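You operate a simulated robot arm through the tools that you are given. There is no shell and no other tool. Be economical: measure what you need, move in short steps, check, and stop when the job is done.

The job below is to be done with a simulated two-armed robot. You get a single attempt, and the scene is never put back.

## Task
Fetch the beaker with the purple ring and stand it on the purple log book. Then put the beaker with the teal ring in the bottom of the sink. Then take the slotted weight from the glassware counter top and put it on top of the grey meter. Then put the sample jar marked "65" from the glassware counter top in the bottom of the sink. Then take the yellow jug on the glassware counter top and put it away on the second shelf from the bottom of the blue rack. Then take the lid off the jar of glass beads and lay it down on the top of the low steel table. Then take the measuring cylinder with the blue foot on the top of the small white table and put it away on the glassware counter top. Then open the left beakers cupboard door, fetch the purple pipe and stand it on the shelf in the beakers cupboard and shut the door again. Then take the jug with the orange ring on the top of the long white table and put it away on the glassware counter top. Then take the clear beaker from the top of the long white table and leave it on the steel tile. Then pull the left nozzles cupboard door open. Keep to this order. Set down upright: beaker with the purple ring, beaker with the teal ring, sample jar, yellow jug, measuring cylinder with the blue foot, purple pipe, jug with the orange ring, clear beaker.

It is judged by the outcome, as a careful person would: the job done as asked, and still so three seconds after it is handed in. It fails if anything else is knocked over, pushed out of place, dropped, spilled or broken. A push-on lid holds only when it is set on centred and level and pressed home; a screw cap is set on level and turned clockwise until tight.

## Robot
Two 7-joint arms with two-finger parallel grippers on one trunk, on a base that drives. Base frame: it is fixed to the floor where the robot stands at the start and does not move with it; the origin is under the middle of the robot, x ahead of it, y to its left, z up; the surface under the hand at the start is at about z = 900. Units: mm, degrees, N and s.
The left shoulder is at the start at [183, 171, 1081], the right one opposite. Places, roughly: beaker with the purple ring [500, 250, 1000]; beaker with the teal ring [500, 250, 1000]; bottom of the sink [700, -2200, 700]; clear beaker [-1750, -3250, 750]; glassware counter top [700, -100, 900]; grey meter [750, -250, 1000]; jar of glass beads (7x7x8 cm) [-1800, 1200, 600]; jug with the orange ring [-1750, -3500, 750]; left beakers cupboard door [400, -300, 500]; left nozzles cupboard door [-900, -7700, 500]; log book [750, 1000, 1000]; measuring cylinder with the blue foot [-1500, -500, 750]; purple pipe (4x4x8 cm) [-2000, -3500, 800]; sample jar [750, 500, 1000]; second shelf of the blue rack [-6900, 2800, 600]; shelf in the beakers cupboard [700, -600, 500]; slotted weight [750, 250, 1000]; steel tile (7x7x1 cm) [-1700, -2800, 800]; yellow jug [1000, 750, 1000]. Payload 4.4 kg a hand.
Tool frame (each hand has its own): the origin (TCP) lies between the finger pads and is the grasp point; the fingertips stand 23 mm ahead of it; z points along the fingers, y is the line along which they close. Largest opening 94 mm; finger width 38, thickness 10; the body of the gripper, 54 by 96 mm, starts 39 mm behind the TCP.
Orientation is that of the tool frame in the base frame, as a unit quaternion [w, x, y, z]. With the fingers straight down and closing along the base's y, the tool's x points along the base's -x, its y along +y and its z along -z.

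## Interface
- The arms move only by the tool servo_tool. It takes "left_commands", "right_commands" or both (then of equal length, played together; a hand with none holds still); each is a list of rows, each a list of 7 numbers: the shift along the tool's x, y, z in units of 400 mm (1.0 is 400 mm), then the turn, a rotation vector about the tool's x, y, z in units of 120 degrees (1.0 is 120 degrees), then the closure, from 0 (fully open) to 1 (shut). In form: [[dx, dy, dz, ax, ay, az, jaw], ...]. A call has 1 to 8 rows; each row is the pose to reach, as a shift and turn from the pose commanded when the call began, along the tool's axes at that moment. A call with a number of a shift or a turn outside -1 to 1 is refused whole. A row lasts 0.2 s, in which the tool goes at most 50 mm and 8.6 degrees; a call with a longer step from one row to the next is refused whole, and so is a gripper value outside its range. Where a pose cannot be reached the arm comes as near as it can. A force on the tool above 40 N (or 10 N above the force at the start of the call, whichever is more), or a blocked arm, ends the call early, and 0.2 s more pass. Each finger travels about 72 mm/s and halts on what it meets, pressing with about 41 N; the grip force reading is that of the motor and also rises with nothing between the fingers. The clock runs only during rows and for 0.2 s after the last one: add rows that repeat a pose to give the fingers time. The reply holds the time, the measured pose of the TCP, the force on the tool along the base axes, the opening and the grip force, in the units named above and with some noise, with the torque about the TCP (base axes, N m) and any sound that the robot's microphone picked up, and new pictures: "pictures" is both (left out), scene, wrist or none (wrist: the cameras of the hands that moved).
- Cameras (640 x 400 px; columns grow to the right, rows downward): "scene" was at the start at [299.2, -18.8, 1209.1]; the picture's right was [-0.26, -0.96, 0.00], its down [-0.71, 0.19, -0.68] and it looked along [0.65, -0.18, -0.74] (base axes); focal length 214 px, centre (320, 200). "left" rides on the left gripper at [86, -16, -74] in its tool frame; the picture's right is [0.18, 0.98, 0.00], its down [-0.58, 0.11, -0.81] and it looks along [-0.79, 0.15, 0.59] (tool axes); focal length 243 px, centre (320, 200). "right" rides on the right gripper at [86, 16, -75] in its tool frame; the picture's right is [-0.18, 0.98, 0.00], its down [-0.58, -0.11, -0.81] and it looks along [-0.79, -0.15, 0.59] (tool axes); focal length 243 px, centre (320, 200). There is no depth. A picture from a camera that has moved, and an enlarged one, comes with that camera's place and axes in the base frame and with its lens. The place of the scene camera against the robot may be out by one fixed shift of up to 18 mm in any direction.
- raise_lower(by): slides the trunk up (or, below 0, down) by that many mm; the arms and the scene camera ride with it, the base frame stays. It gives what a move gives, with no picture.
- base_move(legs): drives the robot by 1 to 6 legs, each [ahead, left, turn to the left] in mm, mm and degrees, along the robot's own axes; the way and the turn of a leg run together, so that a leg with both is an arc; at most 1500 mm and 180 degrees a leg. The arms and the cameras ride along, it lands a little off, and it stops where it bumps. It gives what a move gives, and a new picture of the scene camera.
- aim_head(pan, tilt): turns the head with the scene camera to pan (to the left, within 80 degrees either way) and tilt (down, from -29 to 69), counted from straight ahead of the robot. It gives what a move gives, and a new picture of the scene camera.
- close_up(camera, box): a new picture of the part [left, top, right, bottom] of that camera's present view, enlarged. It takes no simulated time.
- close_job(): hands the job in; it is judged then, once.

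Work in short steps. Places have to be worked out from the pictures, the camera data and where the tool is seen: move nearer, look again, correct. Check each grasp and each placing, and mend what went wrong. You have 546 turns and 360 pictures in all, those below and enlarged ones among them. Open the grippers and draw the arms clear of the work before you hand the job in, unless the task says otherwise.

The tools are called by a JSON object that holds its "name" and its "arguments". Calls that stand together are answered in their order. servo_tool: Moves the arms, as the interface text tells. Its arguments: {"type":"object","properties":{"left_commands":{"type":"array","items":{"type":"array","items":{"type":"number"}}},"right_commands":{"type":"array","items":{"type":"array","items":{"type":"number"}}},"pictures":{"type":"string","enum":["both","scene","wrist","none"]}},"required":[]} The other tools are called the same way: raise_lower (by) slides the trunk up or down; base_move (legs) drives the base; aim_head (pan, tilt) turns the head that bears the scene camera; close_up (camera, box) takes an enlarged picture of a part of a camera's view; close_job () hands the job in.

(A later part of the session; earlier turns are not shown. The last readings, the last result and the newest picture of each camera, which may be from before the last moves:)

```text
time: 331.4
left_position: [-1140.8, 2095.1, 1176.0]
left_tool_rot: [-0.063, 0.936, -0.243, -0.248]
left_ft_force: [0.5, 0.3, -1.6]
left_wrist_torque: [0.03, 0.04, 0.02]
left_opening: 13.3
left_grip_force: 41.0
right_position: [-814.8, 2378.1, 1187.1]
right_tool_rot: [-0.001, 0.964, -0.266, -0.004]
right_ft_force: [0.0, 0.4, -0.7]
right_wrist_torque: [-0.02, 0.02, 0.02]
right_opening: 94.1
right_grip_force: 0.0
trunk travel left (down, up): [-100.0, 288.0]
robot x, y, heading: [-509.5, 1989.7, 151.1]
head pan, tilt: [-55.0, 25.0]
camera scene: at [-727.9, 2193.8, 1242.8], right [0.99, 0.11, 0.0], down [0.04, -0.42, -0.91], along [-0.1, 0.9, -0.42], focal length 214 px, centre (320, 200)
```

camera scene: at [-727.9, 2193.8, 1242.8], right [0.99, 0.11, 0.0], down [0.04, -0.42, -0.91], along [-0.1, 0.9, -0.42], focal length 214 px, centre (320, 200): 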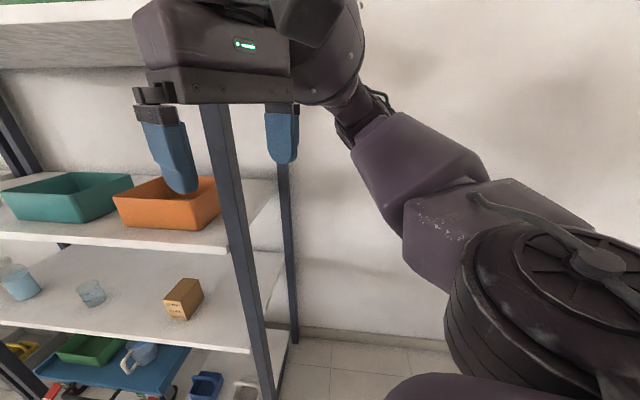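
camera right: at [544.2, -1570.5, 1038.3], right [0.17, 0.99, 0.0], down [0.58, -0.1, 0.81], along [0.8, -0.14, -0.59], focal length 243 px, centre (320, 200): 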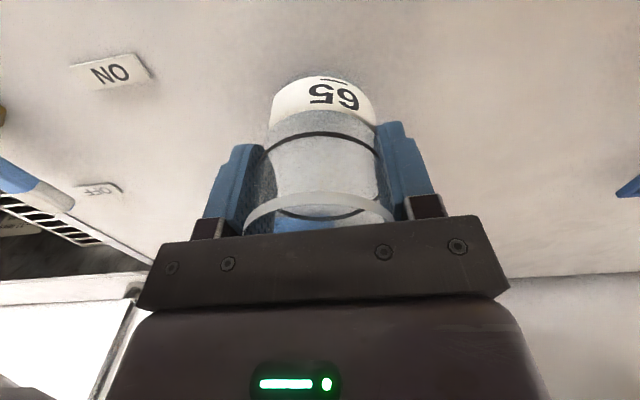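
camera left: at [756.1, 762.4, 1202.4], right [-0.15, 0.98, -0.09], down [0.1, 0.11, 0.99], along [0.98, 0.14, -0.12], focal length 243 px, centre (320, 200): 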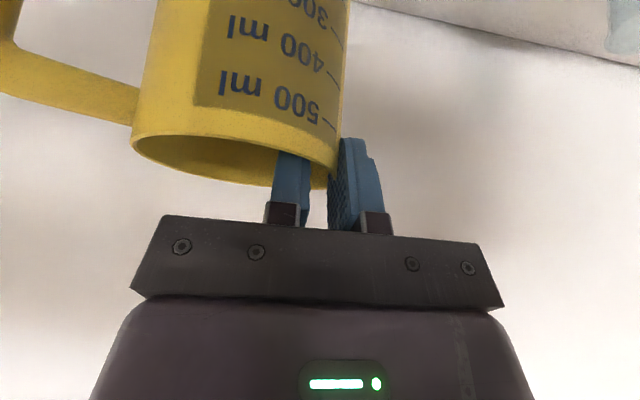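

I go back along the way I came (pure -y), 700 mm.

{"name": "base_move", "arguments": {"legs": [[-338, 613, 0]]}}

{"name": "aim_head", "arguments": {"pan": 20, "tilt": 30}}

```text
time: 337.2
left_position: [-1145.8, 1402.4, 1175.4]
left_tool_rot: [-0.064, 0.936, -0.245, -0.246]
left_ft_force: [-0.8, -0.5, -1.1]
left_wrist_torque: [-0.08, 0.05, 0.03]
left_opening: 13.0
left_grip_force: 41.1
right_position: [-819.1, 1682.8, 1187.0]
right_tool_rot: [-0.001, 0.964, -0.267, -0.003]
right_ft_force: [-1.0, 0.0, -0.2]
right_wrist_torque: [-0.02, -0.03, 0.0]
right_opening: 94.1
right_grip_force: 0.1
trunk travel left (down, up): [-100.0, 288.0]
robot x, y, heading: [-517.0, 1296.5, 150.8]
head pan, tilt: [-55.0, 25.0]
camera scene: at [-732.6, 1497.7, 1242.9], right [0.99, 0.1, 0.0], down [0.04, -0.42, -0.91], along [-0.09, 0.9, -0.42], focal length 214 px, centre (320, 200)
```

scene: 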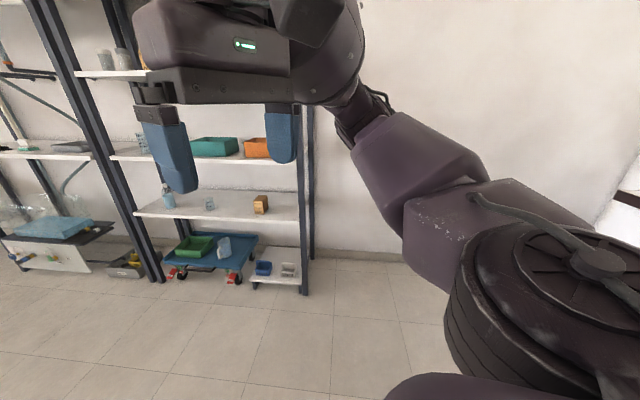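

```text
time: 338.7
left_position: [-1146.0, 1401.6, 1176.0]
left_tool_rot: [-0.064, 0.935, -0.245, -0.246]
left_ft_force: [-0.5, 0.1, -1.1]
left_wrist_torque: [-0.03, 0.01, -0.01]
left_opening: 12.9
left_grip_force: 41.2
right_position: [-820.2, 1682.2, 1187.1]
right_tool_rot: [-0.001, 0.964, -0.267, -0.004]
right_ft_force: [0.3, -1.0, 0.3]
right_wrist_torque: [0.0, -0.01, 0.03]
right_opening: 94.2
right_grip_force: 0.1
trunk travel left (down, up): [-100.0, 288.0]
robot x, y, heading: [-517.7, 1291.6, 150.8]
head pan, tilt: [20.0, 30.0]
camera scene: at [-812.4, 1420.6, 1234.9], right [0.16, 0.99, 0.0], down [0.49, -0.08, -0.87], along [-0.86, 0.14, -0.5], focal length 214 px, centre (320, 200)
```

scene: 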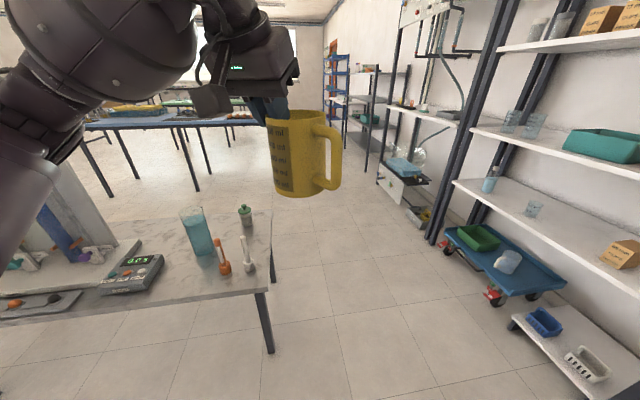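

Shelf front is at y≈2570 and the table edge at y≈1330. I turn here to face -x, sidestep to y≈1850, and drive along the lane.

{"name": "base_move", "arguments": {"legs": [[0, 0, 29.3], [0, -540, 0], [1500, 0, 0]]}}

```text
time: 352.3
left_position: [-2603.5, 1580.1, 1176.3]
left_tool_rot: [0.003, 0.967, 0.01, -0.255]
left_ft_force: [0.7, -0.2, -0.3]
left_wrist_torque: [-0.05, 0.02, -0.01]
left_opening: 13.0
left_grip_force: 41.2
right_position: [-2464.5, 1987.5, 1187.8]
right_tool_rot: [0.0, 1.0, -0.004, -0.004]
right_ft_force: [0.8, 0.4, -0.8]
right_wrist_torque: [0.0, -0.06, 0.0]
right_opening: 94.1
right_grip_force: 0.1
trunk travel left (down, up): [-100.0, 288.0]
robot x, y, heading: [-2006.7, 1800.4, -178.5]
head pan, tilt: [20.0, 30.0]
camera scene: at [-2325.2, 1768.7, 1234.9], right [-0.37, 0.93, 0.0], down [0.47, 0.18, -0.87], along [-0.81, -0.32, -0.5], focal length 214 px, centre (320, 200)
```

scene: 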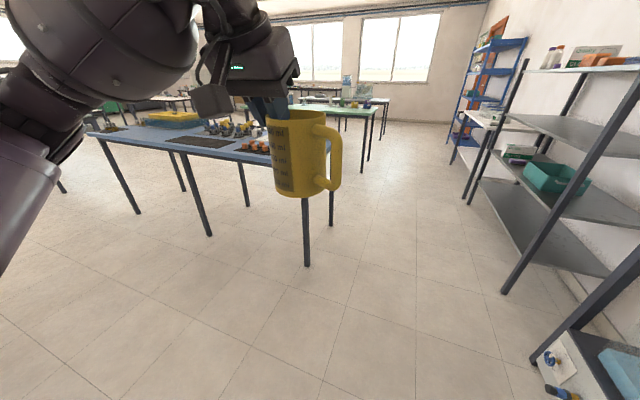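

Lane is clear (tables y<1250, shelves y>2560). I continue ahead 3000 with heading correction.

{"name": "base_move", "arguments": {"legs": [[0, 0, -1.5], [1500, 0, 0], [1500, 0, 0]]}}

{"name": "aim_head", "arguments": {"pan": -25, "tilt": 20}}

```text
time: 367.3
left_position: [-5649.8, 1504.2, 1176.2]
left_tool_rot: [0.003, 0.967, 0.013, -0.255]
left_ft_force: [-0.1, -0.3, -1.4]
left_wrist_torque: [-0.06, -0.01, 0.03]
left_opening: 12.8
left_grip_force: 40.6
right_position: [-5513.5, 1914.2, 1186.3]
right_tool_rot: [0.0, 1.0, -0.002, -0.004]
right_ft_force: [0.6, 0.4, -0.4]
right_wrist_torque: [0.01, -0.01, -0.03]
right_opening: 93.9
right_grip_force: 0.0
trunk travel left (down, up): [-100.0, 288.0]
robot x, y, heading: [-5052.6, 1738.4, -178.4]
head pan, tilt: [20.0, 30.0]
camera scene: at [-5372.3, 1696.3, 1234.9], right [-0.37, 0.93, 0.0], down [0.46, 0.19, -0.87], along [-0.8, -0.32, -0.5], focal length 214 px, centre (320, 200)
```

scene: 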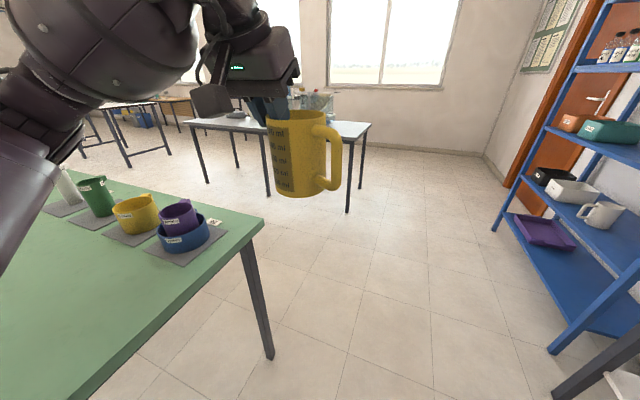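

```text
time: 368.4
left_position: [-5649.8, 1505.9, 1177.1]
left_tool_rot: [0.003, 0.967, 0.012, -0.255]
left_ft_force: [-0.8, -0.1, -1.3]
left_wrist_torque: [-0.05, -0.01, -0.01]
left_opening: 12.9
left_grip_force: 40.9
right_position: [-5513.2, 1913.6, 1186.8]
right_tool_rot: [0.001, 1.0, -0.002, -0.004]
right_ft_force: [-0.6, -0.3, -0.1]
right_wrist_torque: [0.01, -0.01, -0.01]
right_opening: 94.1
right_grip_force: 0.1
trunk travel left (down, up): [-100.0, 288.0]
robot x, y, heading: [-5054.4, 1729.7, -177.8]
head pan, tilt: [-25.0, 20.0]
camera scene: at [-5373.9, 1766.5, 1251.0], right [0.39, 0.92, 0.0], down [0.31, -0.13, -0.94], along [-0.86, 0.37, -0.34], focal length 214 px, centre (320, 200)
```

scene: 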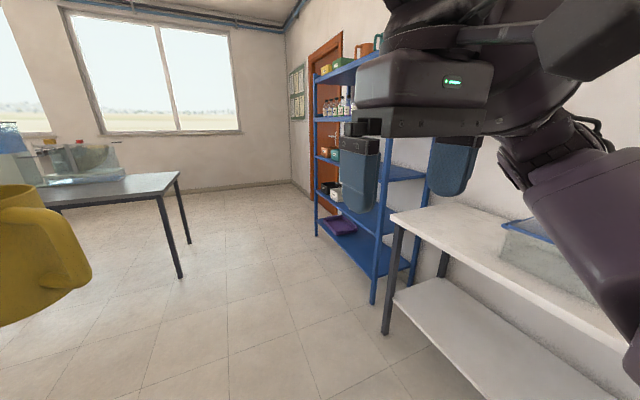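

The blue rack spans x≈-7530…-6355 with its front at y≈2630, facing -y. I drive to x≈-6750 and turn to face it.

{"name": "base_move", "arguments": {"legs": [[0, 0, -2.2], [1400, 0, 0], [350, 0, 0], [0, 0, -90]]}}

{"name": "aim_head", "arguments": {"pan": 0, "tilt": 25}}

```text
time: 381.6
left_position: [-6968.6, 2389.6, 1176.6]
left_tool_rot: [0.189, -0.65, 0.715, 0.172]
left_ft_force: [0.1, -1.0, -0.8]
left_wrist_torque: [0.02, 0.04, 0.04]
left_opening: 12.6
left_grip_force: 40.6
right_position: [-6578.9, 2204.4, 1188.2]
right_tool_rot: [0.003, -0.663, 0.748, 0.003]
right_ft_force: [0.2, 0.1, -0.6]
right_wrist_torque: [-0.05, -0.02, -0.02]
right_opening: 94.2
right_grip_force: 0.1
trunk travel left (down, up): [-100.0, 288.0]
robot x, y, heading: [-6813.5, 1767.0, 85.1]
head pan, tilt: [-25.0, 20.0]
camera scene: at [-6751.3, 2080.5, 1251.0], right [0.87, -0.5, 0.0], down [-0.17, -0.3, -0.94], along [0.47, 0.81, -0.34], focal length 214 px, centre (320, 200)
```

scene: 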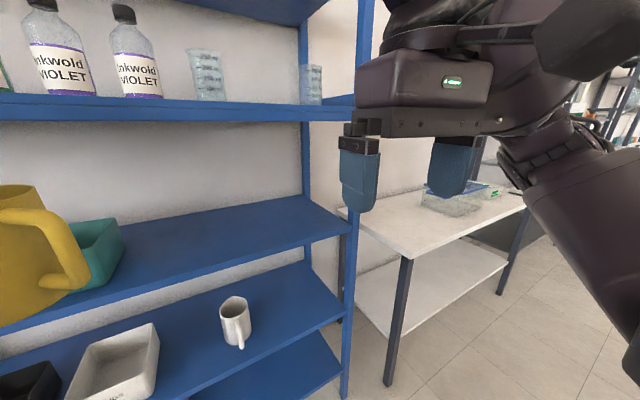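

```text
time: 382.5
left_position: [-6968.3, 2389.7, 1177.1]
left_tool_rot: [0.189, -0.651, 0.715, 0.173]
left_ft_force: [-0.1, 0.9, -1.3]
left_wrist_torque: [0.04, 0.03, -0.01]
left_opening: 12.7
left_grip_force: 41.0
right_position: [-6578.8, 2204.0, 1186.3]
right_tool_rot: [0.004, -0.662, 0.75, 0.002]
right_ft_force: [-0.3, -1.2, 0.5]
right_wrist_torque: [-0.03, 0.01, -0.02]
right_opening: 94.0
right_grip_force: 0.1
trunk travel left (down, up): [-100.0, 288.0]
robot x, y, heading: [-6808.0, 1767.8, 85.0]
head pan, tilt: [0.0, 25.0]
camera scene: at [-6789.9, 2091.7, 1242.9], right [1.0, -0.09, 0.0], down [-0.04, -0.42, -0.91], along [0.08, 0.9, -0.42], focal length 214 px, centre (320, 200)
```

scene: 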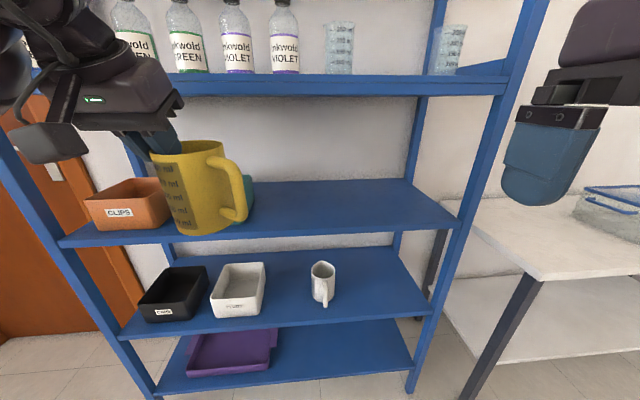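

Second shelf ≈ z 600, third ≈ 936, front y≈2552. Free space right of the white mug (x≈-6690…-6400). I turn square and shift right so the jug goes to about x=-6555.

{"name": "base_move", "arguments": {"legs": [[0, 0, 5], [60, -365, 0]]}}

{"name": "raise_lower", "arguments": {"by": -100}}

{"name": "aim_head", "arguments": {"pan": 0, "tilt": 35}}

```text
time: 386.8
left_position: [-6662.7, 2433.3, 1176.1]
left_tool_rot: [0.181, -0.682, 0.685, 0.179]
left_ft_force: [-0.3, -0.5, -0.3]
left_wrist_torque: [0.04, 0.03, -0.02]
left_opening: 12.7
left_grip_force: 41.0
right_position: [-6258.3, 2284.4, 1186.8]
right_tool_rot: [0.002, -0.696, 0.718, 0.003]
right_ft_force: [-0.8, -0.1, -0.9]
right_wrist_torque: [0.01, 0.02, 0.04]
right_opening: 94.1
right_grip_force: 0.1
trunk travel left (down, up): [-100.0, 288.0]
robot x, y, heading: [-6447.0, 1831.2, 90.2]
head pan, tilt: [0.0, 25.0]
camera scene: at [-6457.7, 2152.9, 1242.9], right [1.0, 0.0, 0.0], down [0.0, -0.42, -0.91], along [0.0, 0.91, -0.42], focal length 214 px, centre (320, 200)
```

scene: 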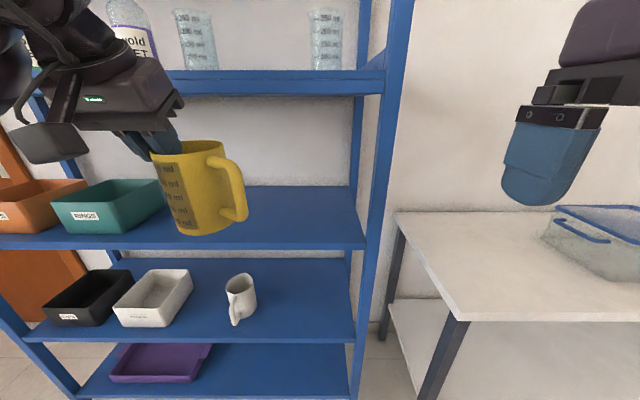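

```text
time: 388.1
left_position: [-6663.2, 2431.4, 1078.0]
left_tool_rot: [0.182, -0.682, 0.684, 0.181]
left_ft_force: [-0.2, -0.2, 0.3]
left_wrist_torque: [0.02, 0.06, 0.01]
left_opening: 12.5
left_grip_force: 41.0
right_position: [-6258.4, 2283.4, 1088.3]
right_tool_rot: [0.003, -0.696, 0.718, 0.004]
right_ft_force: [1.0, 0.4, -0.6]
right_wrist_torque: [0.03, -0.02, 0.02]
right_opening: 94.0
right_grip_force: 0.2
trunk travel left (down, up): [0.0, 388.0]
robot x, y, heading: [-6450.3, 1828.2, 90.6]
head pan, tilt: [0.0, 25.0]
```

```text
time: 388.8
left_position: [-6664.5, 2433.1, 1076.1]
left_tool_rot: [0.181, -0.683, 0.684, 0.181]
left_ft_force: [-1.0, -0.4, -1.5]
left_wrist_torque: [0.0, 0.07, 0.01]
left_opening: 13.0
left_grip_force: 40.8
right_position: [-6259.5, 2283.6, 1086.3]
right_tool_rot: [0.003, -0.696, 0.718, 0.003]
right_ft_force: [0.4, 0.5, -0.3]
right_wrist_torque: [-0.01, 0.02, -0.02]
right_opening: 94.1
right_grip_force: 0.0
trunk travel left (down, up): [0.0, 388.0]
robot x, y, heading: [-6448.5, 1828.9, 90.2]
head pan, tilt: [0.0, 35.0]
camera scene: at [-6458.1, 2226.1, 1105.9], right [1.0, 0.0, 0.0], down [0.0, -0.57, -0.82], along [0.0, 0.82, -0.57], focal length 214 px, centre (320, 200)
```

scene: 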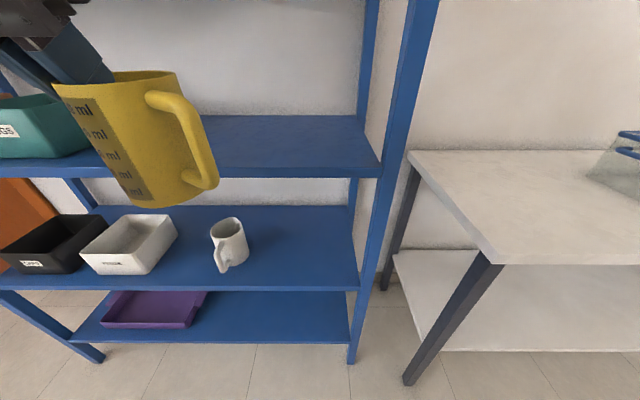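

I lower the jug in front of the rack, aligned to x≈-6587 for the grip.

{"name": "servo_tool", "arguments": {"left_commands": [[0.032, -0.039, 0.097, 0, 0, 0, 1.0], [0.064, -0.077, 0.194, 0, 0, 0, 1.0], [0.096, -0.116, 0.29, 0, 0, 0, 1.0], [0.128, -0.154, 0.387, 0, 0, 0, 1.0], [0.16, -0.192, 0.484, 0, 0, 0, 1.0], [0.218, -0.192, 0.585, 0, 0, 0, 1.0], [0.276, -0.192, 0.686, 0, 0, 0, 1.0], [0.333, -0.192, 0.787, 0, 0, 0, 1.0]], "pictures": "both"}}

```text
time: 390.6
left_position: [-6585.7, 2474.9, 732.6]
left_tool_rot: [0.181, -0.682, 0.685, 0.18]
left_ft_force: [0.3, -0.8, -1.7]
left_wrist_torque: [-0.03, 0.04, -0.01]
left_opening: 12.4
left_grip_force: 41.4
right_position: [-6258.4, 2284.0, 1087.1]
right_tool_rot: [0.002, -0.696, 0.718, 0.002]
right_ft_force: [0.3, 0.4, 0.7]
right_wrist_torque: [-0.02, -0.03, -0.01]
right_opening: 93.7
right_grip_force: 0.0
trunk travel left (down, up): [0.0, 388.0]
robot x, y, heading: [-6451.8, 1829.2, 90.2]
head pan, tilt: [0.0, 35.0]
camera scene: at [-6458.2, 2226.4, 1105.7], right [1.0, 0.0, 0.0], down [0.0, -0.57, -0.82], along [0.0, 0.82, -0.57], focal length 214 px, centre (320, 200)
camera left: at [-6570.1, 2362.7, 755.7], right [-0.98, -0.16, -0.09], down [-0.11, 0.11, 0.99], along [-0.15, 0.98, -0.12], focal length 243 px, centre (320, 200)
```

scene: 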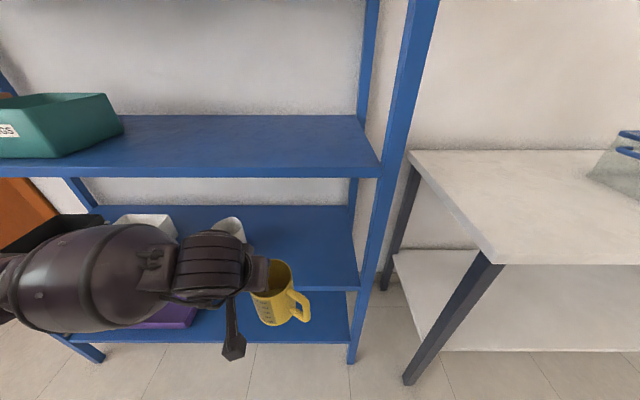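
left: 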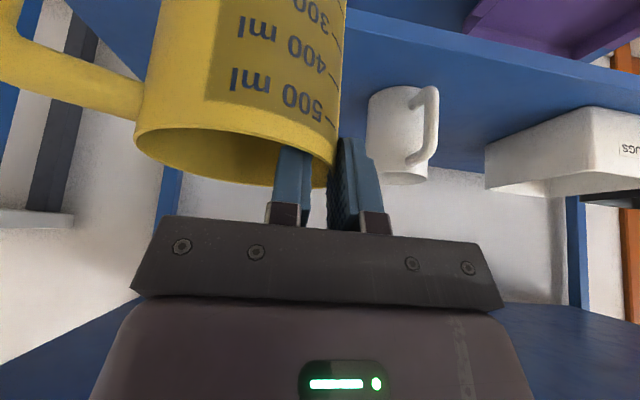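

Clearance to the third shelf limits depth, so I'll enter to y≈2603, set it down near the front, and push it in afterward.

{"name": "servo_tool", "arguments": {"left_commands": [[-0.05, -0.0625, 0.02, 0, 0, 0, 1.0], [-0.1, -0.0625, 0.05, 0, 0, 0, 1.0], [-0.15, -0.0625, 0.077, 0, 0, 0, 1.0], [-0.2, -0.0625, 0.104, 0, 0, 0, 1.0], [-0.24, -0.0625, 0.125, 0, 0, 0, 1.0], [-0.284, -0.0625, 0.148, 0, 0, 0, 1.0]], "pictures": "both"}}

```text
time: 392.0
left_position: [-6560.9, 2601.6, 742.8]
left_tool_rot: [0.18, -0.682, 0.685, 0.181]
left_ft_force: [-0.2, -1.4, -1.0]
left_wrist_torque: [0.01, 0.04, -0.01]
left_opening: 12.9
left_grip_force: 41.3
right_position: [-6258.4, 2285.3, 1086.4]
right_tool_rot: [0.003, -0.696, 0.718, 0.003]
right_ft_force: [0.4, 0.1, 0.1]
right_wrist_torque: [-0.02, 0.0, 0.03]
right_opening: 93.7
right_grip_force: 0.1
trunk travel left (down, up): [0.0, 388.0]
robot x, y, heading: [-6449.8, 1829.9, 90.3]
head pan, tilt: [0.0, 35.0]
camera scene: at [-6458.1, 2226.2, 1105.8], right [1.0, 0.0, 0.0], down [0.0, -0.57, -0.82], along [0.0, 0.82, -0.57], focal length 214 px, centre (320, 200)
camera left: at [-6544.1, 2489.7, 764.6], right [-0.98, -0.16, -0.09], down [-0.11, 0.11, 0.99], along [-0.15, 0.98, -0.12], focal length 243 px, centre (320, 200)
```

scene: 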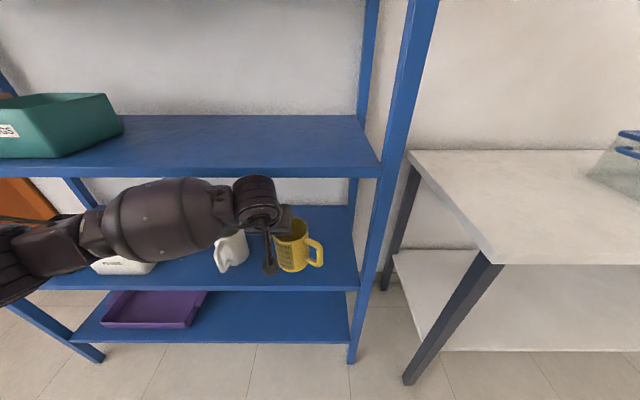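
left: 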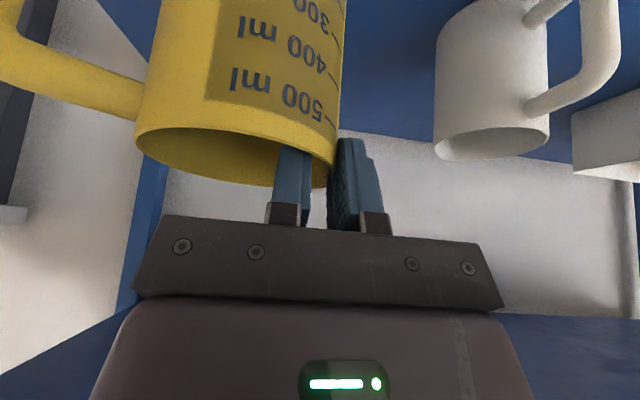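

The jug is over the shelf with clearance. I lower slowly to contact.

{"name": "servo_tool", "arguments": {"left_commands": [[0.006, 0, 0.011, 0, 0, 0, 1.0], [0.012, 0, 0.022, 0, 0, 0, 1.0], [0.019, 0, 0.033, 0, 0, 0, 1.0], [0.025, 0, 0.0435, 0, 0, 0, 1.0]], "pictures": "none"}}

{"name": "servo_tool", "arguments": {"left_commands": [[0.003, 0, 0.0055, 0, 0, 0, 1.0], [0.006, 0, 0.011, 0, 0, 0, 1.0]], "pictures": "none"}}

```text
time: 393.0
left_position: [-6560.5, 2601.0, 721.0]
left_tool_rot: [0.18, -0.682, 0.685, 0.18]
left_ft_force: [0.1, -0.3, -0.5]
left_wrist_torque: [-0.03, 0.07, 0.02]
left_opening: 12.6
left_grip_force: 41.5
right_position: [-6258.8, 2284.0, 1086.6]
right_tool_rot: [0.004, -0.696, 0.718, 0.002]
right_ft_force: [0.1, -0.3, 0.2]
right_wrist_torque: [0.0, -0.02, -0.01]
right_opening: 94.0
right_grip_force: 0.0
trunk travel left (down, up): [0.0, 388.0]
robot x, y, heading: [-6453.3, 1830.5, 90.3]
head pan, tilt: [0.0, 35.0]
```

```text
time: 393.6
left_position: [-6560.6, 2601.1, 716.0]
left_tool_rot: [0.181, -0.682, 0.685, 0.181]
left_ft_force: [-0.2, -0.5, -1.0]
left_wrist_torque: [-0.01, 0.02, -0.02]
left_opening: 12.8
left_grip_force: 41.3
right_position: [-6257.9, 2284.4, 1085.9]
right_tool_rot: [0.004, -0.695, 0.719, 0.003]
right_ft_force: [-0.5, 0.4, -1.7]
right_wrist_torque: [-0.03, 0.0, -0.04]
right_opening: 94.0
right_grip_force: 0.0
trunk travel left (down, up): [0.0, 388.0]
robot x, y, heading: [-6448.7, 1828.3, 90.1]
head pan, tilt: [0.0, 35.0]
```

No contact yet. I look closer at the gap.

{"name": "close_up", "arguments": {"camera": "scene", "box": [200, 150, 390, 310]}}

```text
2.50 times, centred on (295, 230) of scene
camera zoom: at [-6458.1, 2226.1, 1105.8], right [1.0, 0.0, 0.0], down [0.0, -0.57, -0.82], along [0.0, 0.82, -0.57], focal length 536 px, centre (382, 125)
```

zoom: 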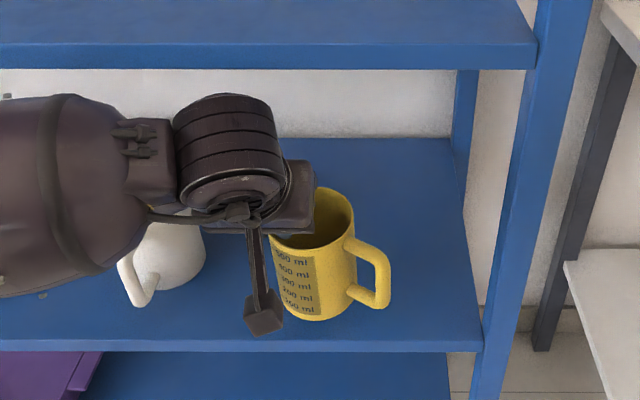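

There seems ~25 mm left. I lower slowly until contact.

{"name": "servo_tool", "arguments": {"left_commands": [[0.005, 0, 0.009, 0, 0, 0, 1.0], [0.01, 0, 0.017, 0, 0, 0, 1.0], [0.015, 0, 0.026, 0, 0, 0, 1.0], [0.02, 0, 0.035, 0, 0, 0, 1.0]], "pictures": "none"}}

```text
time: 394.6
left_position: [-6561.4, 2601.1, 699.3]
left_tool_rot: [0.181, -0.682, 0.685, 0.18]
left_ft_force: [0.5, 0.3, -1.2]
left_wrist_torque: [0.02, 0.03, 0.0]
left_opening: 12.5
left_grip_force: 41.0
right_position: [-6258.1, 2284.6, 1087.8]
right_tool_rot: [0.003, -0.696, 0.718, 0.003]
right_ft_force: [0.0, -0.3, 0.4]
right_wrist_torque: [-0.01, 0.0, 0.0]
right_opening: 93.8
right_grip_force: 0.1
trunk travel left (down, up): [0.0, 388.0]
robot x, y, heading: [-6449.1, 1829.4, 90.3]
head pan, tilt: [0.0, 35.0]
```

Still no contact and the hand is now lower than the upper shelf; I move 30 mm deeper, then continue down.

{"name": "servo_tool", "arguments": {"left_commands": [[-0.02, 0, 0.012, 0, 0, 0, 1.0], [-0.043, 0, 0.025, 0, 0, 0, 1.0], [-0.065, 0, 0.037, 0, 0, 0, 1.0], [-0.065, 0, 0.037, 0, 0, 0, 1.0]], "pictures": "scene"}}

{"name": "servo_tool", "arguments": {"left_commands": [[0.004, 0, 0.0065, 0, 0, 0, 1.0], [0.0075, 0, 0.013, 0, 0, 0, 1.0], [0.011, 0, 0.02, 0, 0, 0, 1.0]], "pictures": "none"}}

```text
time: 395.6
left_position: [-6560.0, 2629.8, 699.7]
left_tool_rot: [0.181, -0.683, 0.685, 0.181]
left_ft_force: [0.1, -1.2, -0.4]
left_wrist_torque: [-0.01, 0.03, 0.0]
left_opening: 12.7
left_grip_force: 41.1
right_position: [-6258.5, 2283.9, 1087.3]
right_tool_rot: [0.003, -0.696, 0.719, 0.003]
right_ft_force: [0.3, 0.2, -0.1]
right_wrist_torque: [0.01, -0.03, -0.05]
right_opening: 94.1
right_grip_force: 0.1
trunk travel left (down, up): [0.0, 388.0]
robot x, y, heading: [-6452.4, 1828.5, 90.0]
head pan, tilt: [0.0, 35.0]
camera scene: at [-6458.1, 2226.1, 1105.8], right [1.0, 0.0, 0.0], down [0.0, -0.57, -0.82], along [0.0, 0.82, -0.57], focal length 214 px, centre (320, 200)
```

scene: 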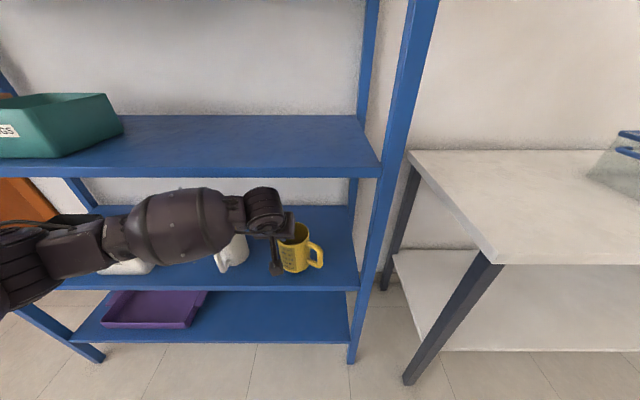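

```text
time: 396.4
left_position: [-6561.0, 2631.4, 690.6]
left_tool_rot: [0.18, -0.682, 0.685, 0.18]
left_ft_force: [0.1, -0.4, -0.6]
left_wrist_torque: [0.0, 0.03, -0.04]
left_opening: 12.6
left_grip_force: 41.2
right_position: [-6258.4, 2284.0, 1085.8]
right_tool_rot: [0.003, -0.697, 0.717, 0.002]
right_ft_force: [0.0, 0.8, 0.4]
right_wrist_torque: [-0.01, 0.01, 0.03]
right_opening: 94.1
right_grip_force: 0.1
trunk travel left (down, up): [0.0, 388.0]
robot x, y, heading: [-6449.9, 1830.6, 90.3]
head pan, tilt: [0.0, 35.0]
```

I keep lowering in small steps.

{"name": "servo_tool", "arguments": {"left_commands": [[0.004, 0, 0.0065, 0, 0, 0, 1.0], [0.0075, 0, 0.013, 0, 0, 0, 1.0], [0.011, 0, 0.02, 0, 0, 0, 1.0]], "pictures": "none"}}

{"name": "servo_tool", "arguments": {"left_commands": [[0.004, 0, 0.0065, 0, 0, 0, 1.0], [0.0075, 0, 0.013, 0, 0, 0, 1.0]], "pictures": "none"}}

```text
time: 397.2
left_position: [-6562.3, 2632.3, 681.9]
left_tool_rot: [0.18, -0.683, 0.685, 0.181]
left_ft_force: [0.1, -0.2, -1.3]
left_wrist_torque: [0.0, 0.06, 0.0]
left_opening: 12.6
left_grip_force: 40.4
right_position: [-6257.8, 2283.9, 1088.0]
right_tool_rot: [0.003, -0.696, 0.718, 0.003]
right_ft_force: [0.7, -0.1, 0.0]
right_wrist_torque: [0.02, -0.04, -0.02]
right_opening: 93.6
right_grip_force: 0.1
trunk travel left (down, up): [0.0, 388.0]
robot x, y, heading: [-6452.5, 1827.8, 90.4]
head pan, tilt: [0.0, 35.0]
```

```text
time: 397.8
left_position: [-6561.1, 2631.6, 681.8]
left_tool_rot: [0.185, -0.682, 0.683, 0.184]
left_ft_force: [-5.8, -1.9, 22.9]
left_wrist_torque: [-0.83, 0.13, -0.18]
left_opening: 12.7
left_grip_force: 41.3
right_position: [-6258.2, 2282.1, 1087.4]
right_tool_rot: [0.004, -0.696, 0.718, 0.004]
right_ft_force: [0.8, 0.1, -0.2]
right_wrist_torque: [0.01, 0.0, -0.02]
right_opening: 94.3
right_grip_force: 0.1
trunk travel left (down, up): [0.0, 388.0]
robot x, y, heading: [-6452.6, 1832.6, 90.3]
head pan, tilt: [0.0, 35.0]
```

Contact (shelf z≈564). I ease up and open.

{"name": "servo_tool", "arguments": {"left_commands": [[-0.005, 0, -0.009, 0, 0, 0, 1.0], [-0.005, 0, -0.009, 0, 0, 0, 0.7], [-0.005, 0, -0.009, 0, 0, 0, 0.5], [-0.005, 0, -0.009, 0, 0, 0, 0.5]], "pictures": "wrist"}}

```text
time: 398.8
left_position: [-6560.1, 2631.8, 680.9]
left_tool_rot: [0.18, -0.683, 0.684, 0.18]
left_ft_force: [0.5, 0.2, 0.1]
left_wrist_torque: [0.0, 0.02, 0.04]
left_opening: 47.0
left_grip_force: 0.1
right_position: [-6258.6, 2283.1, 1087.4]
right_tool_rot: [0.003, -0.696, 0.718, 0.003]
right_ft_force: [1.1, 1.0, 0.4]
right_wrist_torque: [-0.01, -0.01, 0.03]
right_opening: 94.1
right_grip_force: 0.2
trunk travel left (down, up): [0.0, 388.0]
robot x, y, heading: [-6447.1, 1829.2, 90.1]
head pan, tilt: [0.0, 35.0]
camera left: at [-6543.9, 2519.3, 702.4], right [-0.98, -0.16, -0.09], down [-0.11, 0.11, 0.99], along [-0.15, 0.98, -0.12], focal length 243 px, centre (320, 200)
```

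left: 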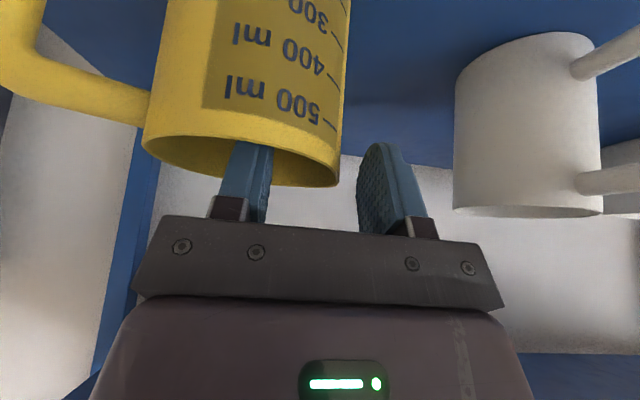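

Jug stands on the shelf. I withdraw: a bit back, then along the finger axis, then straight back, slowly.

{"name": "servo_tool", "arguments": {"left_commands": [[0.013, 0, -0.0075, 0, 0, 0, 0.5], [0.026, 0, -0.015, 0, 0, 0, 0.5], [0.026, 0, -0.045, 0, 0, 0, 0.5], [0.028, 0, -0.082, 0, 0, 0, 0.5], [0.06, 0, -0.105, 0, 0, 0, 0.5], [0.15, 0, -0.155, 0, 0, 0, 0.5], [0.25, 0, -0.21, 0, 0, 0, 0.5], [0.35, 0, -0.27, 0, 0, 0, 0.5]], "pictures": "scene"}}

```text
time: 400.6
left_position: [-6561.3, 2453.2, 703.9]
left_tool_rot: [0.18, -0.683, 0.685, 0.181]
left_ft_force: [-1.4, -0.1, -0.1]
left_wrist_torque: [0.0, 0.02, 0.0]
left_opening: 47.2
left_grip_force: 0.1
right_position: [-6260.0, 2284.3, 1087.4]
right_tool_rot: [0.004, -0.695, 0.719, 0.003]
right_ft_force: [0.2, -0.2, -0.6]
right_wrist_torque: [-0.02, -0.01, -0.03]
right_opening: 93.9
right_grip_force: 0.0
trunk travel left (down, up): [0.0, 388.0]
robot x, y, heading: [-6445.9, 1830.4, 90.0]
head pan, tilt: [0.0, 35.0]
camera scene: at [-6458.1, 2225.9, 1105.9], right [1.0, 0.0, 0.0], down [0.0, -0.57, -0.82], along [0.0, 0.82, -0.57], focal length 214 px, centre (320, 200)
```

scene: 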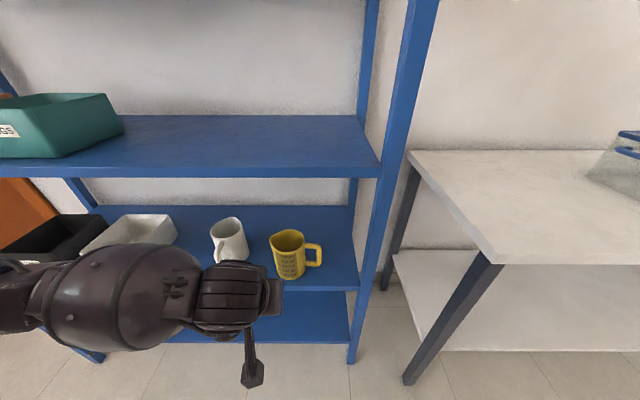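

Jug stands on the second shelf. I back the base off 250, raise the hand and trunk, and restore hand orientation.

{"name": "base_move", "arguments": {"legs": [[-250, 0, 0]]}}

{"name": "servo_tool", "arguments": {"left_commands": [[-0.057, 0, -0.1, 0, 0, 0, 0.2], [-0.115, 0, -0.2, 0, 0, 0, 0], [-0.17, 0, -0.3, 0, 0.06, 0, 0], [-0.23, 0, -0.4, 0, 0.12, 0, 0], [-0.285, 0, -0.5, 0, 0.18, 0, 0], [-0.34, 0, -0.6, 0, 0.25, 0, 0], [-0.4, 0, -0.7, 0, 0.25, 0, 0], [-0.45, 0, -0.8, 0, 0.25, 0, 0]], "pictures": "none"}}

{"name": "raise_lower", "arguments": {"by": 100}}

```text
time: 402.4
left_position: [-6562.2, 2205.2, 704.0]
left_tool_rot: [-0.181, 0.684, -0.683, -0.182]
left_ft_force: [-0.1, 0.3, -0.1]
left_wrist_torque: [0.01, 0.01, -0.06]
left_opening: 46.7
left_grip_force: 0.2
right_position: [-6258.5, 2038.8, 1086.9]
right_tool_rot: [0.003, -0.697, 0.717, 0.003]
right_ft_force: [-1.0, 0.0, -0.2]
right_wrist_torque: [0.01, 0.04, -0.03]
right_opening: 94.1
right_grip_force: 0.1
trunk travel left (down, up): [0.0, 388.0]
robot x, y, heading: [-6449.5, 1578.4, 90.2]
head pan, tilt: [0.0, 35.0]
camera scene: at [-6458.6, 1978.9, 1106.1], right [1.0, 0.01, 0.0], down [0.0, -0.57, -0.82], along [-0.01, 0.82, -0.57], focal length 214 px, centre (320, 200)
```

scene: 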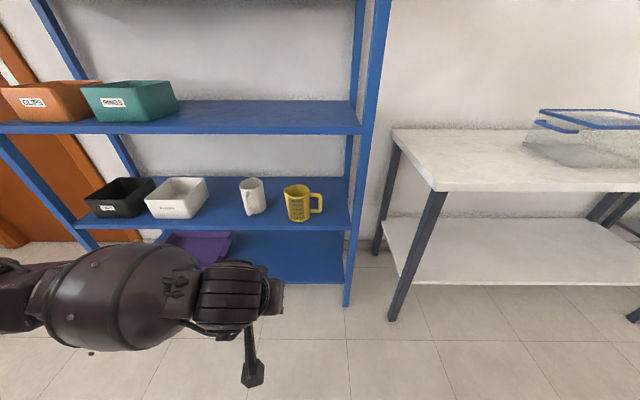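

```text
time: 404.2
left_position: [-6563.7, 2203.8, 1073.7]
left_tool_rot: [0.003, 0.708, -0.707, 0.003]
left_ft_force: [0.3, -1.0, -0.5]
left_wrist_torque: [-0.02, -0.01, -0.01]
left_opening: 94.1
left_grip_force: 0.0
right_position: [-6258.6, 2037.4, 1088.1]
right_tool_rot: [0.003, -0.697, 0.717, 0.003]
right_ft_force: [-1.2, -0.2, -0.2]
right_wrist_torque: [0.02, 0.01, 0.05]
right_opening: 93.9
right_grip_force: 0.0
trunk travel left (down, up): [0.0, 388.0]
robot x, y, heading: [-6450.5, 1584.6, 90.2]
head pan, tilt: [0.0, 35.0]
```

```text
time: 405.5
left_position: [-6561.8, 2207.9, 1167.6]
left_tool_rot: [0.004, 0.707, -0.707, 0.004]
left_ft_force: [0.5, 0.0, -0.6]
left_wrist_torque: [-0.02, 0.0, -0.03]
left_opening: 94.2
left_grip_force: 0.1
right_position: [-6259.0, 2041.0, 1184.7]
right_tool_rot: [0.001, -0.697, 0.717, 0.001]
right_ft_force: [0.6, 1.5, 0.0]
right_wrist_torque: [-0.05, 0.0, 0.0]
right_opening: 94.0
right_grip_force: 0.1
trunk travel left (down, up): [-100.0, 288.0]
robot x, y, heading: [-6448.1, 1583.6, 90.5]
head pan, tilt: [0.0, 35.0]
```

Next, the lid. I drive back along the lane to the low steel table: turn to +x, travel, then face -y toward the bead jar.

{"name": "base_move", "arguments": {"legs": [[230, 0, 0], [0, 0, -90.3], [1500, 0, 0], [1500, 0, 0], [1500, 0, 0]]}}

```text
time: 432.1
left_position: [-1352.0, 2200.0, 1171.3]
left_tool_rot: [-0.004, -0.021, 1.0, 0.0]
left_ft_force: [0.5, -0.6, 0.2]
left_wrist_torque: [-0.01, 0.02, 0.0]
left_opening: 94.2
left_grip_force: 0.0
right_position: [-1505.3, 1890.9, 1186.1]
right_tool_rot: [0.005, -0.006, 1.0, 0.0]
right_ft_force: [0.0, 0.0, 0.2]
right_wrist_torque: [0.03, 0.0, -0.01]
right_opening: 93.9
right_grip_force: 0.1
trunk travel left (down, up): [-100.0, 288.0]
robot x, y, heading: [-1965.3, 2061.1, 2.6]
head pan, tilt: [0.0, 35.0]
camera scene: at [-1657.6, 2079.8, 1227.2], right [0.05, -1.0, 0.0], down [-0.57, -0.03, -0.82], along [0.82, 0.04, -0.57], focal length 214 px, centre (320, 200)
```

scene: 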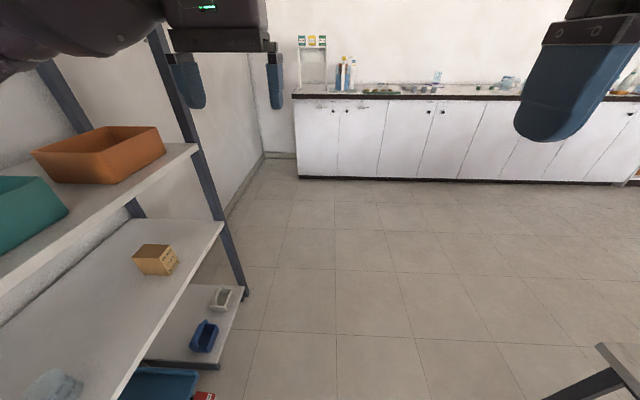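

I sidestep right away from the shelf and turn to face the table.

{"name": "base_move", "arguments": {"legs": [[0, -200, 0], [0, 0, -92.6]]}}

{"name": "aim_head", "arguments": {"pan": 10, "tilt": 45}}

```text
time: 438.4
left_position: [-1843.9, 1238.7, 1169.9]
left_tool_rot: [-0.002, 0.706, 0.708, 0.002]
left_ft_force: [0.1, 0.2, -0.6]
left_wrist_torque: [0.0, -0.01, 0.05]
left_opening: 93.9
left_grip_force: 0.0
right_position: [-2148.4, 1405.3, 1186.5]
right_tool_rot: [0.003, 0.716, 0.698, -0.003]
right_ft_force: [-0.7, -0.1, -0.5]
right_wrist_torque: [-0.04, -0.03, 0.03]
right_opening: 94.0
right_grip_force: 0.1
trunk travel left (down, up): [-100.0, 288.0]
robot x, y, heading: [-1957.3, 1859.3, -89.4]
head pan, tilt: [0.0, 35.0]
camera scene: at [-1963.0, 1545.8, 1227.2], right [-1.0, -0.01, 0.0], down [0.0, 0.57, -0.82], along [0.01, -0.82, -0.57], focal length 214 px, centre (320, 200)
```

scene: 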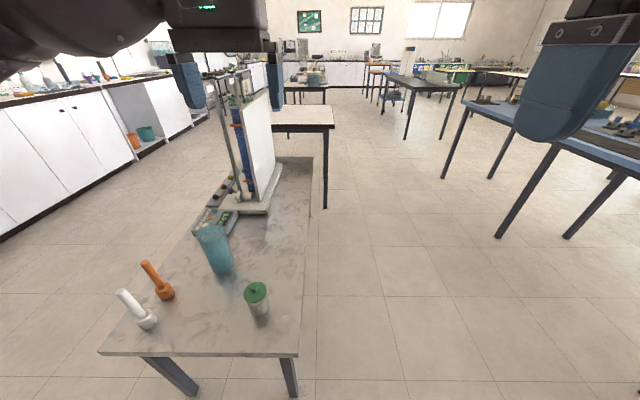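

```text
time: 439.1
left_position: [-1844.7, 1239.5, 1170.0]
left_tool_rot: [-0.003, 0.706, 0.708, 0.002]
left_ft_force: [-0.6, -0.2, 0.0]
left_wrist_torque: [-0.02, 0.02, 0.02]
left_opening: 93.8
left_grip_force: 0.1
right_position: [-2149.0, 1404.8, 1187.0]
right_tool_rot: [0.003, 0.716, 0.698, -0.003]
right_ft_force: [0.3, -0.5, -0.4]
right_wrist_torque: [-0.01, -0.05, -0.02]
right_opening: 94.0
right_grip_force: 0.1
trunk travel left (down, up): [-100.0, 288.0]
robot x, y, heading: [-1959.8, 1863.0, -89.3]
head pan, tilt: [10.0, 45.0]
camera scene: at [-1948.8, 1553.8, 1212.4], right [-0.98, -0.18, 0.0], down [-0.13, 0.69, -0.71], along [0.13, -0.7, -0.71], focal length 214 px, centre (320, 200)
```

scene: 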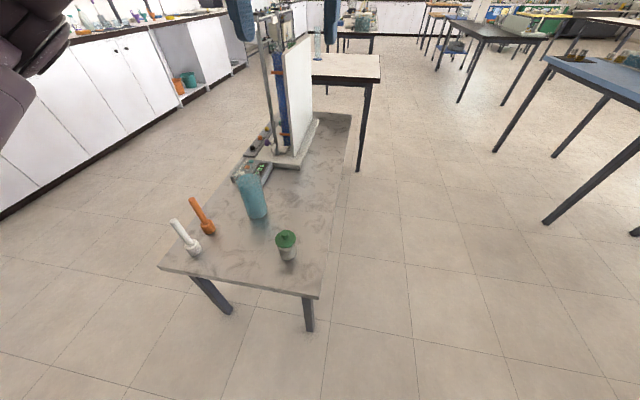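

I take the left wrist view to triangulate the bead jar.

{"name": "close_up", "arguments": {"camera": "left", "box": [0, 0, 640, 400]}}

```text
1.00 times, centred on (320, 200) of left (not enlarged: the box is as wide or as high as the picture)
camera zoom: at [-1860.3, 1325.6, 1246.4], right [0.98, 0.19, 0.0], down [0.11, -0.59, 0.8], along [0.15, -0.79, -0.6], focal length 243 px, centre (320, 200)
```

zoom: 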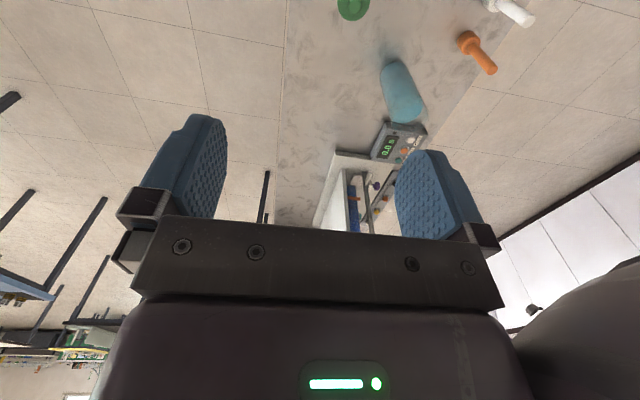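

Lid at about (-1768,1181,643); table top ≈560. I lower the trunk 100 and bring the left hand above the lid.

{"name": "raise_lower", "arguments": {"by": -100}}

{"name": "servo_tool", "arguments": {"left_commands": [[-0.05, 0.06, 0.05, 0, 0, 0, 0], [-0.1, 0.13, 0.1, 0, 0, 0, 0], [-0.145, 0.192, 0.16, 0, 0, 0, 0], [-0.145, 0.192, 0.27, 0, 0, 0, 0], [-0.145, 0.192, 0.38, 0, 0, 0, 0], [-0.145, 0.192, 0.49, 0, 0, 0, 0], [-0.145, 0.192, 0.6, 0, 0, 0, 0], [-0.145, 0.192, 0.65, 0, 0, 0, 0]], "pictures": "both"}}

```text
time: 440.5
left_position: [-1845.0, 1240.7, 1072.5]
left_tool_rot: [-0.001, 0.706, 0.709, 0.001]
left_ft_force: [0.5, -0.4, 0.9]
left_wrist_torque: [-0.03, 0.03, 0.03]
left_opening: 93.8
left_grip_force: 0.1
right_position: [-2147.7, 1406.0, 1088.8]
right_tool_rot: [0.004, 0.716, 0.698, -0.003]
right_ft_force: [0.5, 1.4, 1.0]
right_wrist_torque: [-0.02, 0.0, 0.03]
right_opening: 94.0
right_grip_force: 0.0
trunk travel left (down, up): [0.0, 388.0]
robot x, y, heading: [-1960.0, 1863.1, -89.6]
head pan, tilt: [10.0, 45.0]
```

```text
time: 442.3
left_position: [-1768.0, 1181.7, 810.0]
left_tool_rot: [-0.002, 0.706, 0.708, 0.001]
left_ft_force: [-0.1, -0.4, -0.2]
left_wrist_torque: [-0.01, 0.0, 0.04]
left_opening: 93.9
left_grip_force: 0.1
right_position: [-2148.3, 1404.6, 1086.6]
right_tool_rot: [0.004, 0.717, 0.698, -0.003]
right_ft_force: [0.1, -0.1, 0.2]
right_wrist_torque: [0.0, 0.0, 0.0]
right_opening: 93.9
right_grip_force: 0.0
trunk travel left (down, up): [0.0, 388.0]
robot x, y, heading: [-1959.3, 1859.7, -89.6]
head pan, tilt: [10.0, 45.0]
camera scene: at [-1948.1, 1476.6, 1091.1], right [-0.98, -0.18, 0.0], down [-0.13, 0.7, -0.71], along [0.13, -0.7, -0.71], focal length 214 px, centre (320, 200)
camera left: at [-1784.0, 1268.5, 885.8], right [0.98, 0.19, 0.0], down [0.11, -0.59, 0.8], along [0.15, -0.79, -0.6], focal length 243 px, centre (320, 200)
```

scene: 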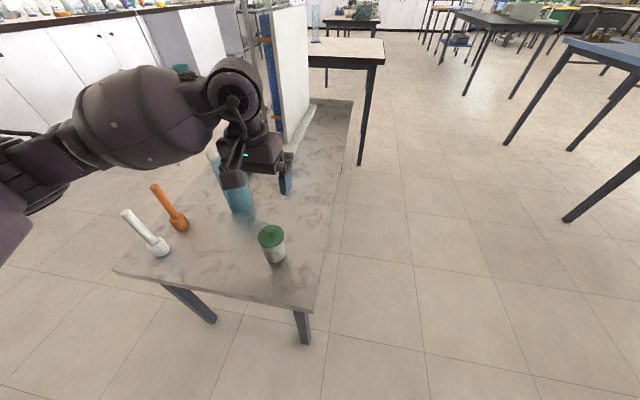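
left: 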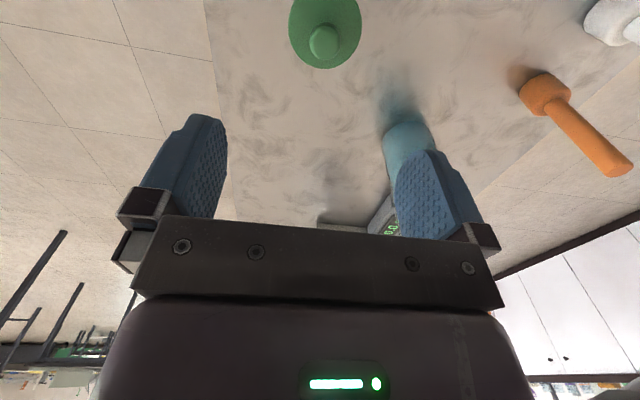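

I zoom on the jar to see knob and lid heights.

{"name": "close_up", "arguments": {"camera": "scene", "box": [220, 200, 330, 290]}}

```text
4.44 times, centred on (275, 245) of scene
camera zoom: at [-1948.1, 1476.6, 1091.1], right [-0.98, -0.18, 0.0], down [-0.13, 0.7, -0.71], along [0.13, -0.7, -0.71], focal length 953 px, centre (520, 0)
```

zoom: 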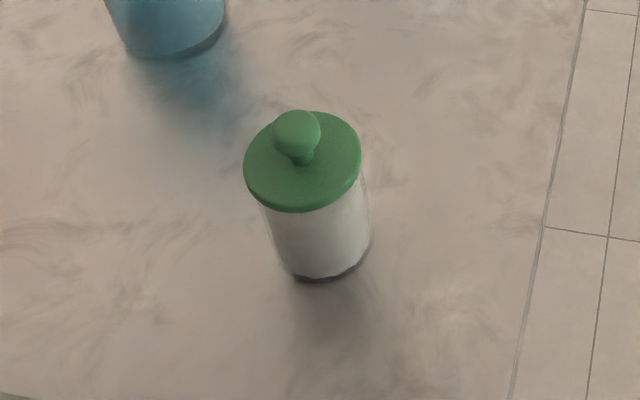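

The lid has a ball knob. I lower to TCP≈660 with the fingers around the knob and check.

{"name": "servo_tool", "arguments": {"left_commands": [[0.008, 0.0075, 0.1, 0, 0, 0, 0.2], [0.008, 0.0075, 0.2, 0, 0, 0, 0.35], [0.008, 0.0075, 0.3, 0, 0, 0, 0.4], [0.008, 0.0075, 0.375, 0, 0, 0, 0.4]], "pictures": "both"}}

```text
time: 443.3
left_position: [-1764.7, 1186.4, 660.5]
left_tool_rot: [0.0, 0.705, 0.709, 0.001]
left_ft_force: [2.8, 5.3, 16.4]
left_wrist_torque: [0.17, -0.15, 0.01]
left_opening: 56.6
left_grip_force: 0.0
right_position: [-2148.2, 1408.5, 1088.8]
right_tool_rot: [0.004, 0.716, 0.698, -0.004]
right_ft_force: [-0.1, -0.3, 0.0]
right_wrist_torque: [-0.01, -0.02, 0.01]
right_opening: 94.2
right_grip_force: 0.1
trunk travel left (down, up): [0.0, 388.0]
robot x, y, heading: [-1959.2, 1859.9, -89.4]
head pan, tilt: [10.0, 45.0]
camera scene: at [-1948.2, 1478.6, 1092.3], right [-0.98, -0.18, 0.0], down [-0.13, 0.69, -0.71], along [0.13, -0.7, -0.71], focal length 214 px, centre (320, 200)
camera left: at [-1781.1, 1272.6, 736.1], right [0.98, 0.19, 0.0], down [0.11, -0.58, 0.81], along [0.15, -0.79, -0.59], focal length 243 px, centre (320, 200)
```

scene: 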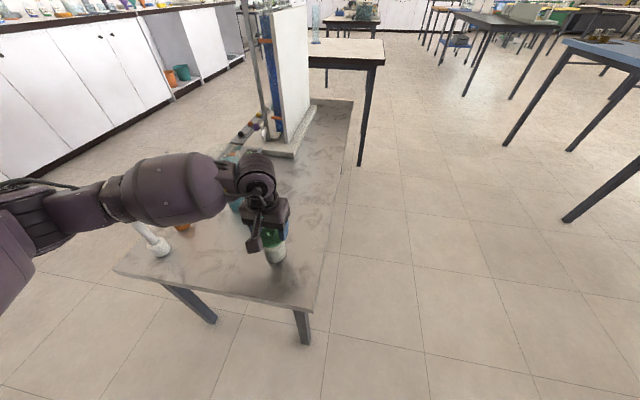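
left: 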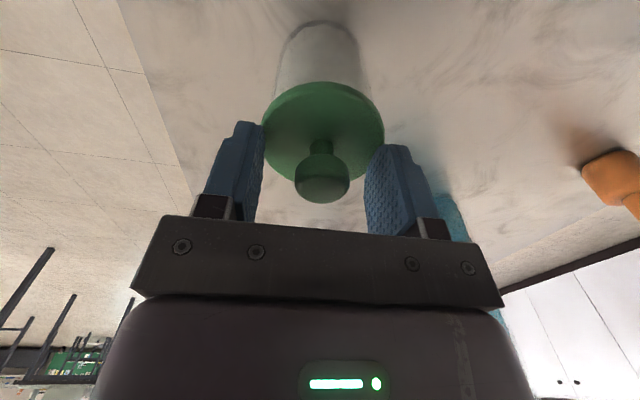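

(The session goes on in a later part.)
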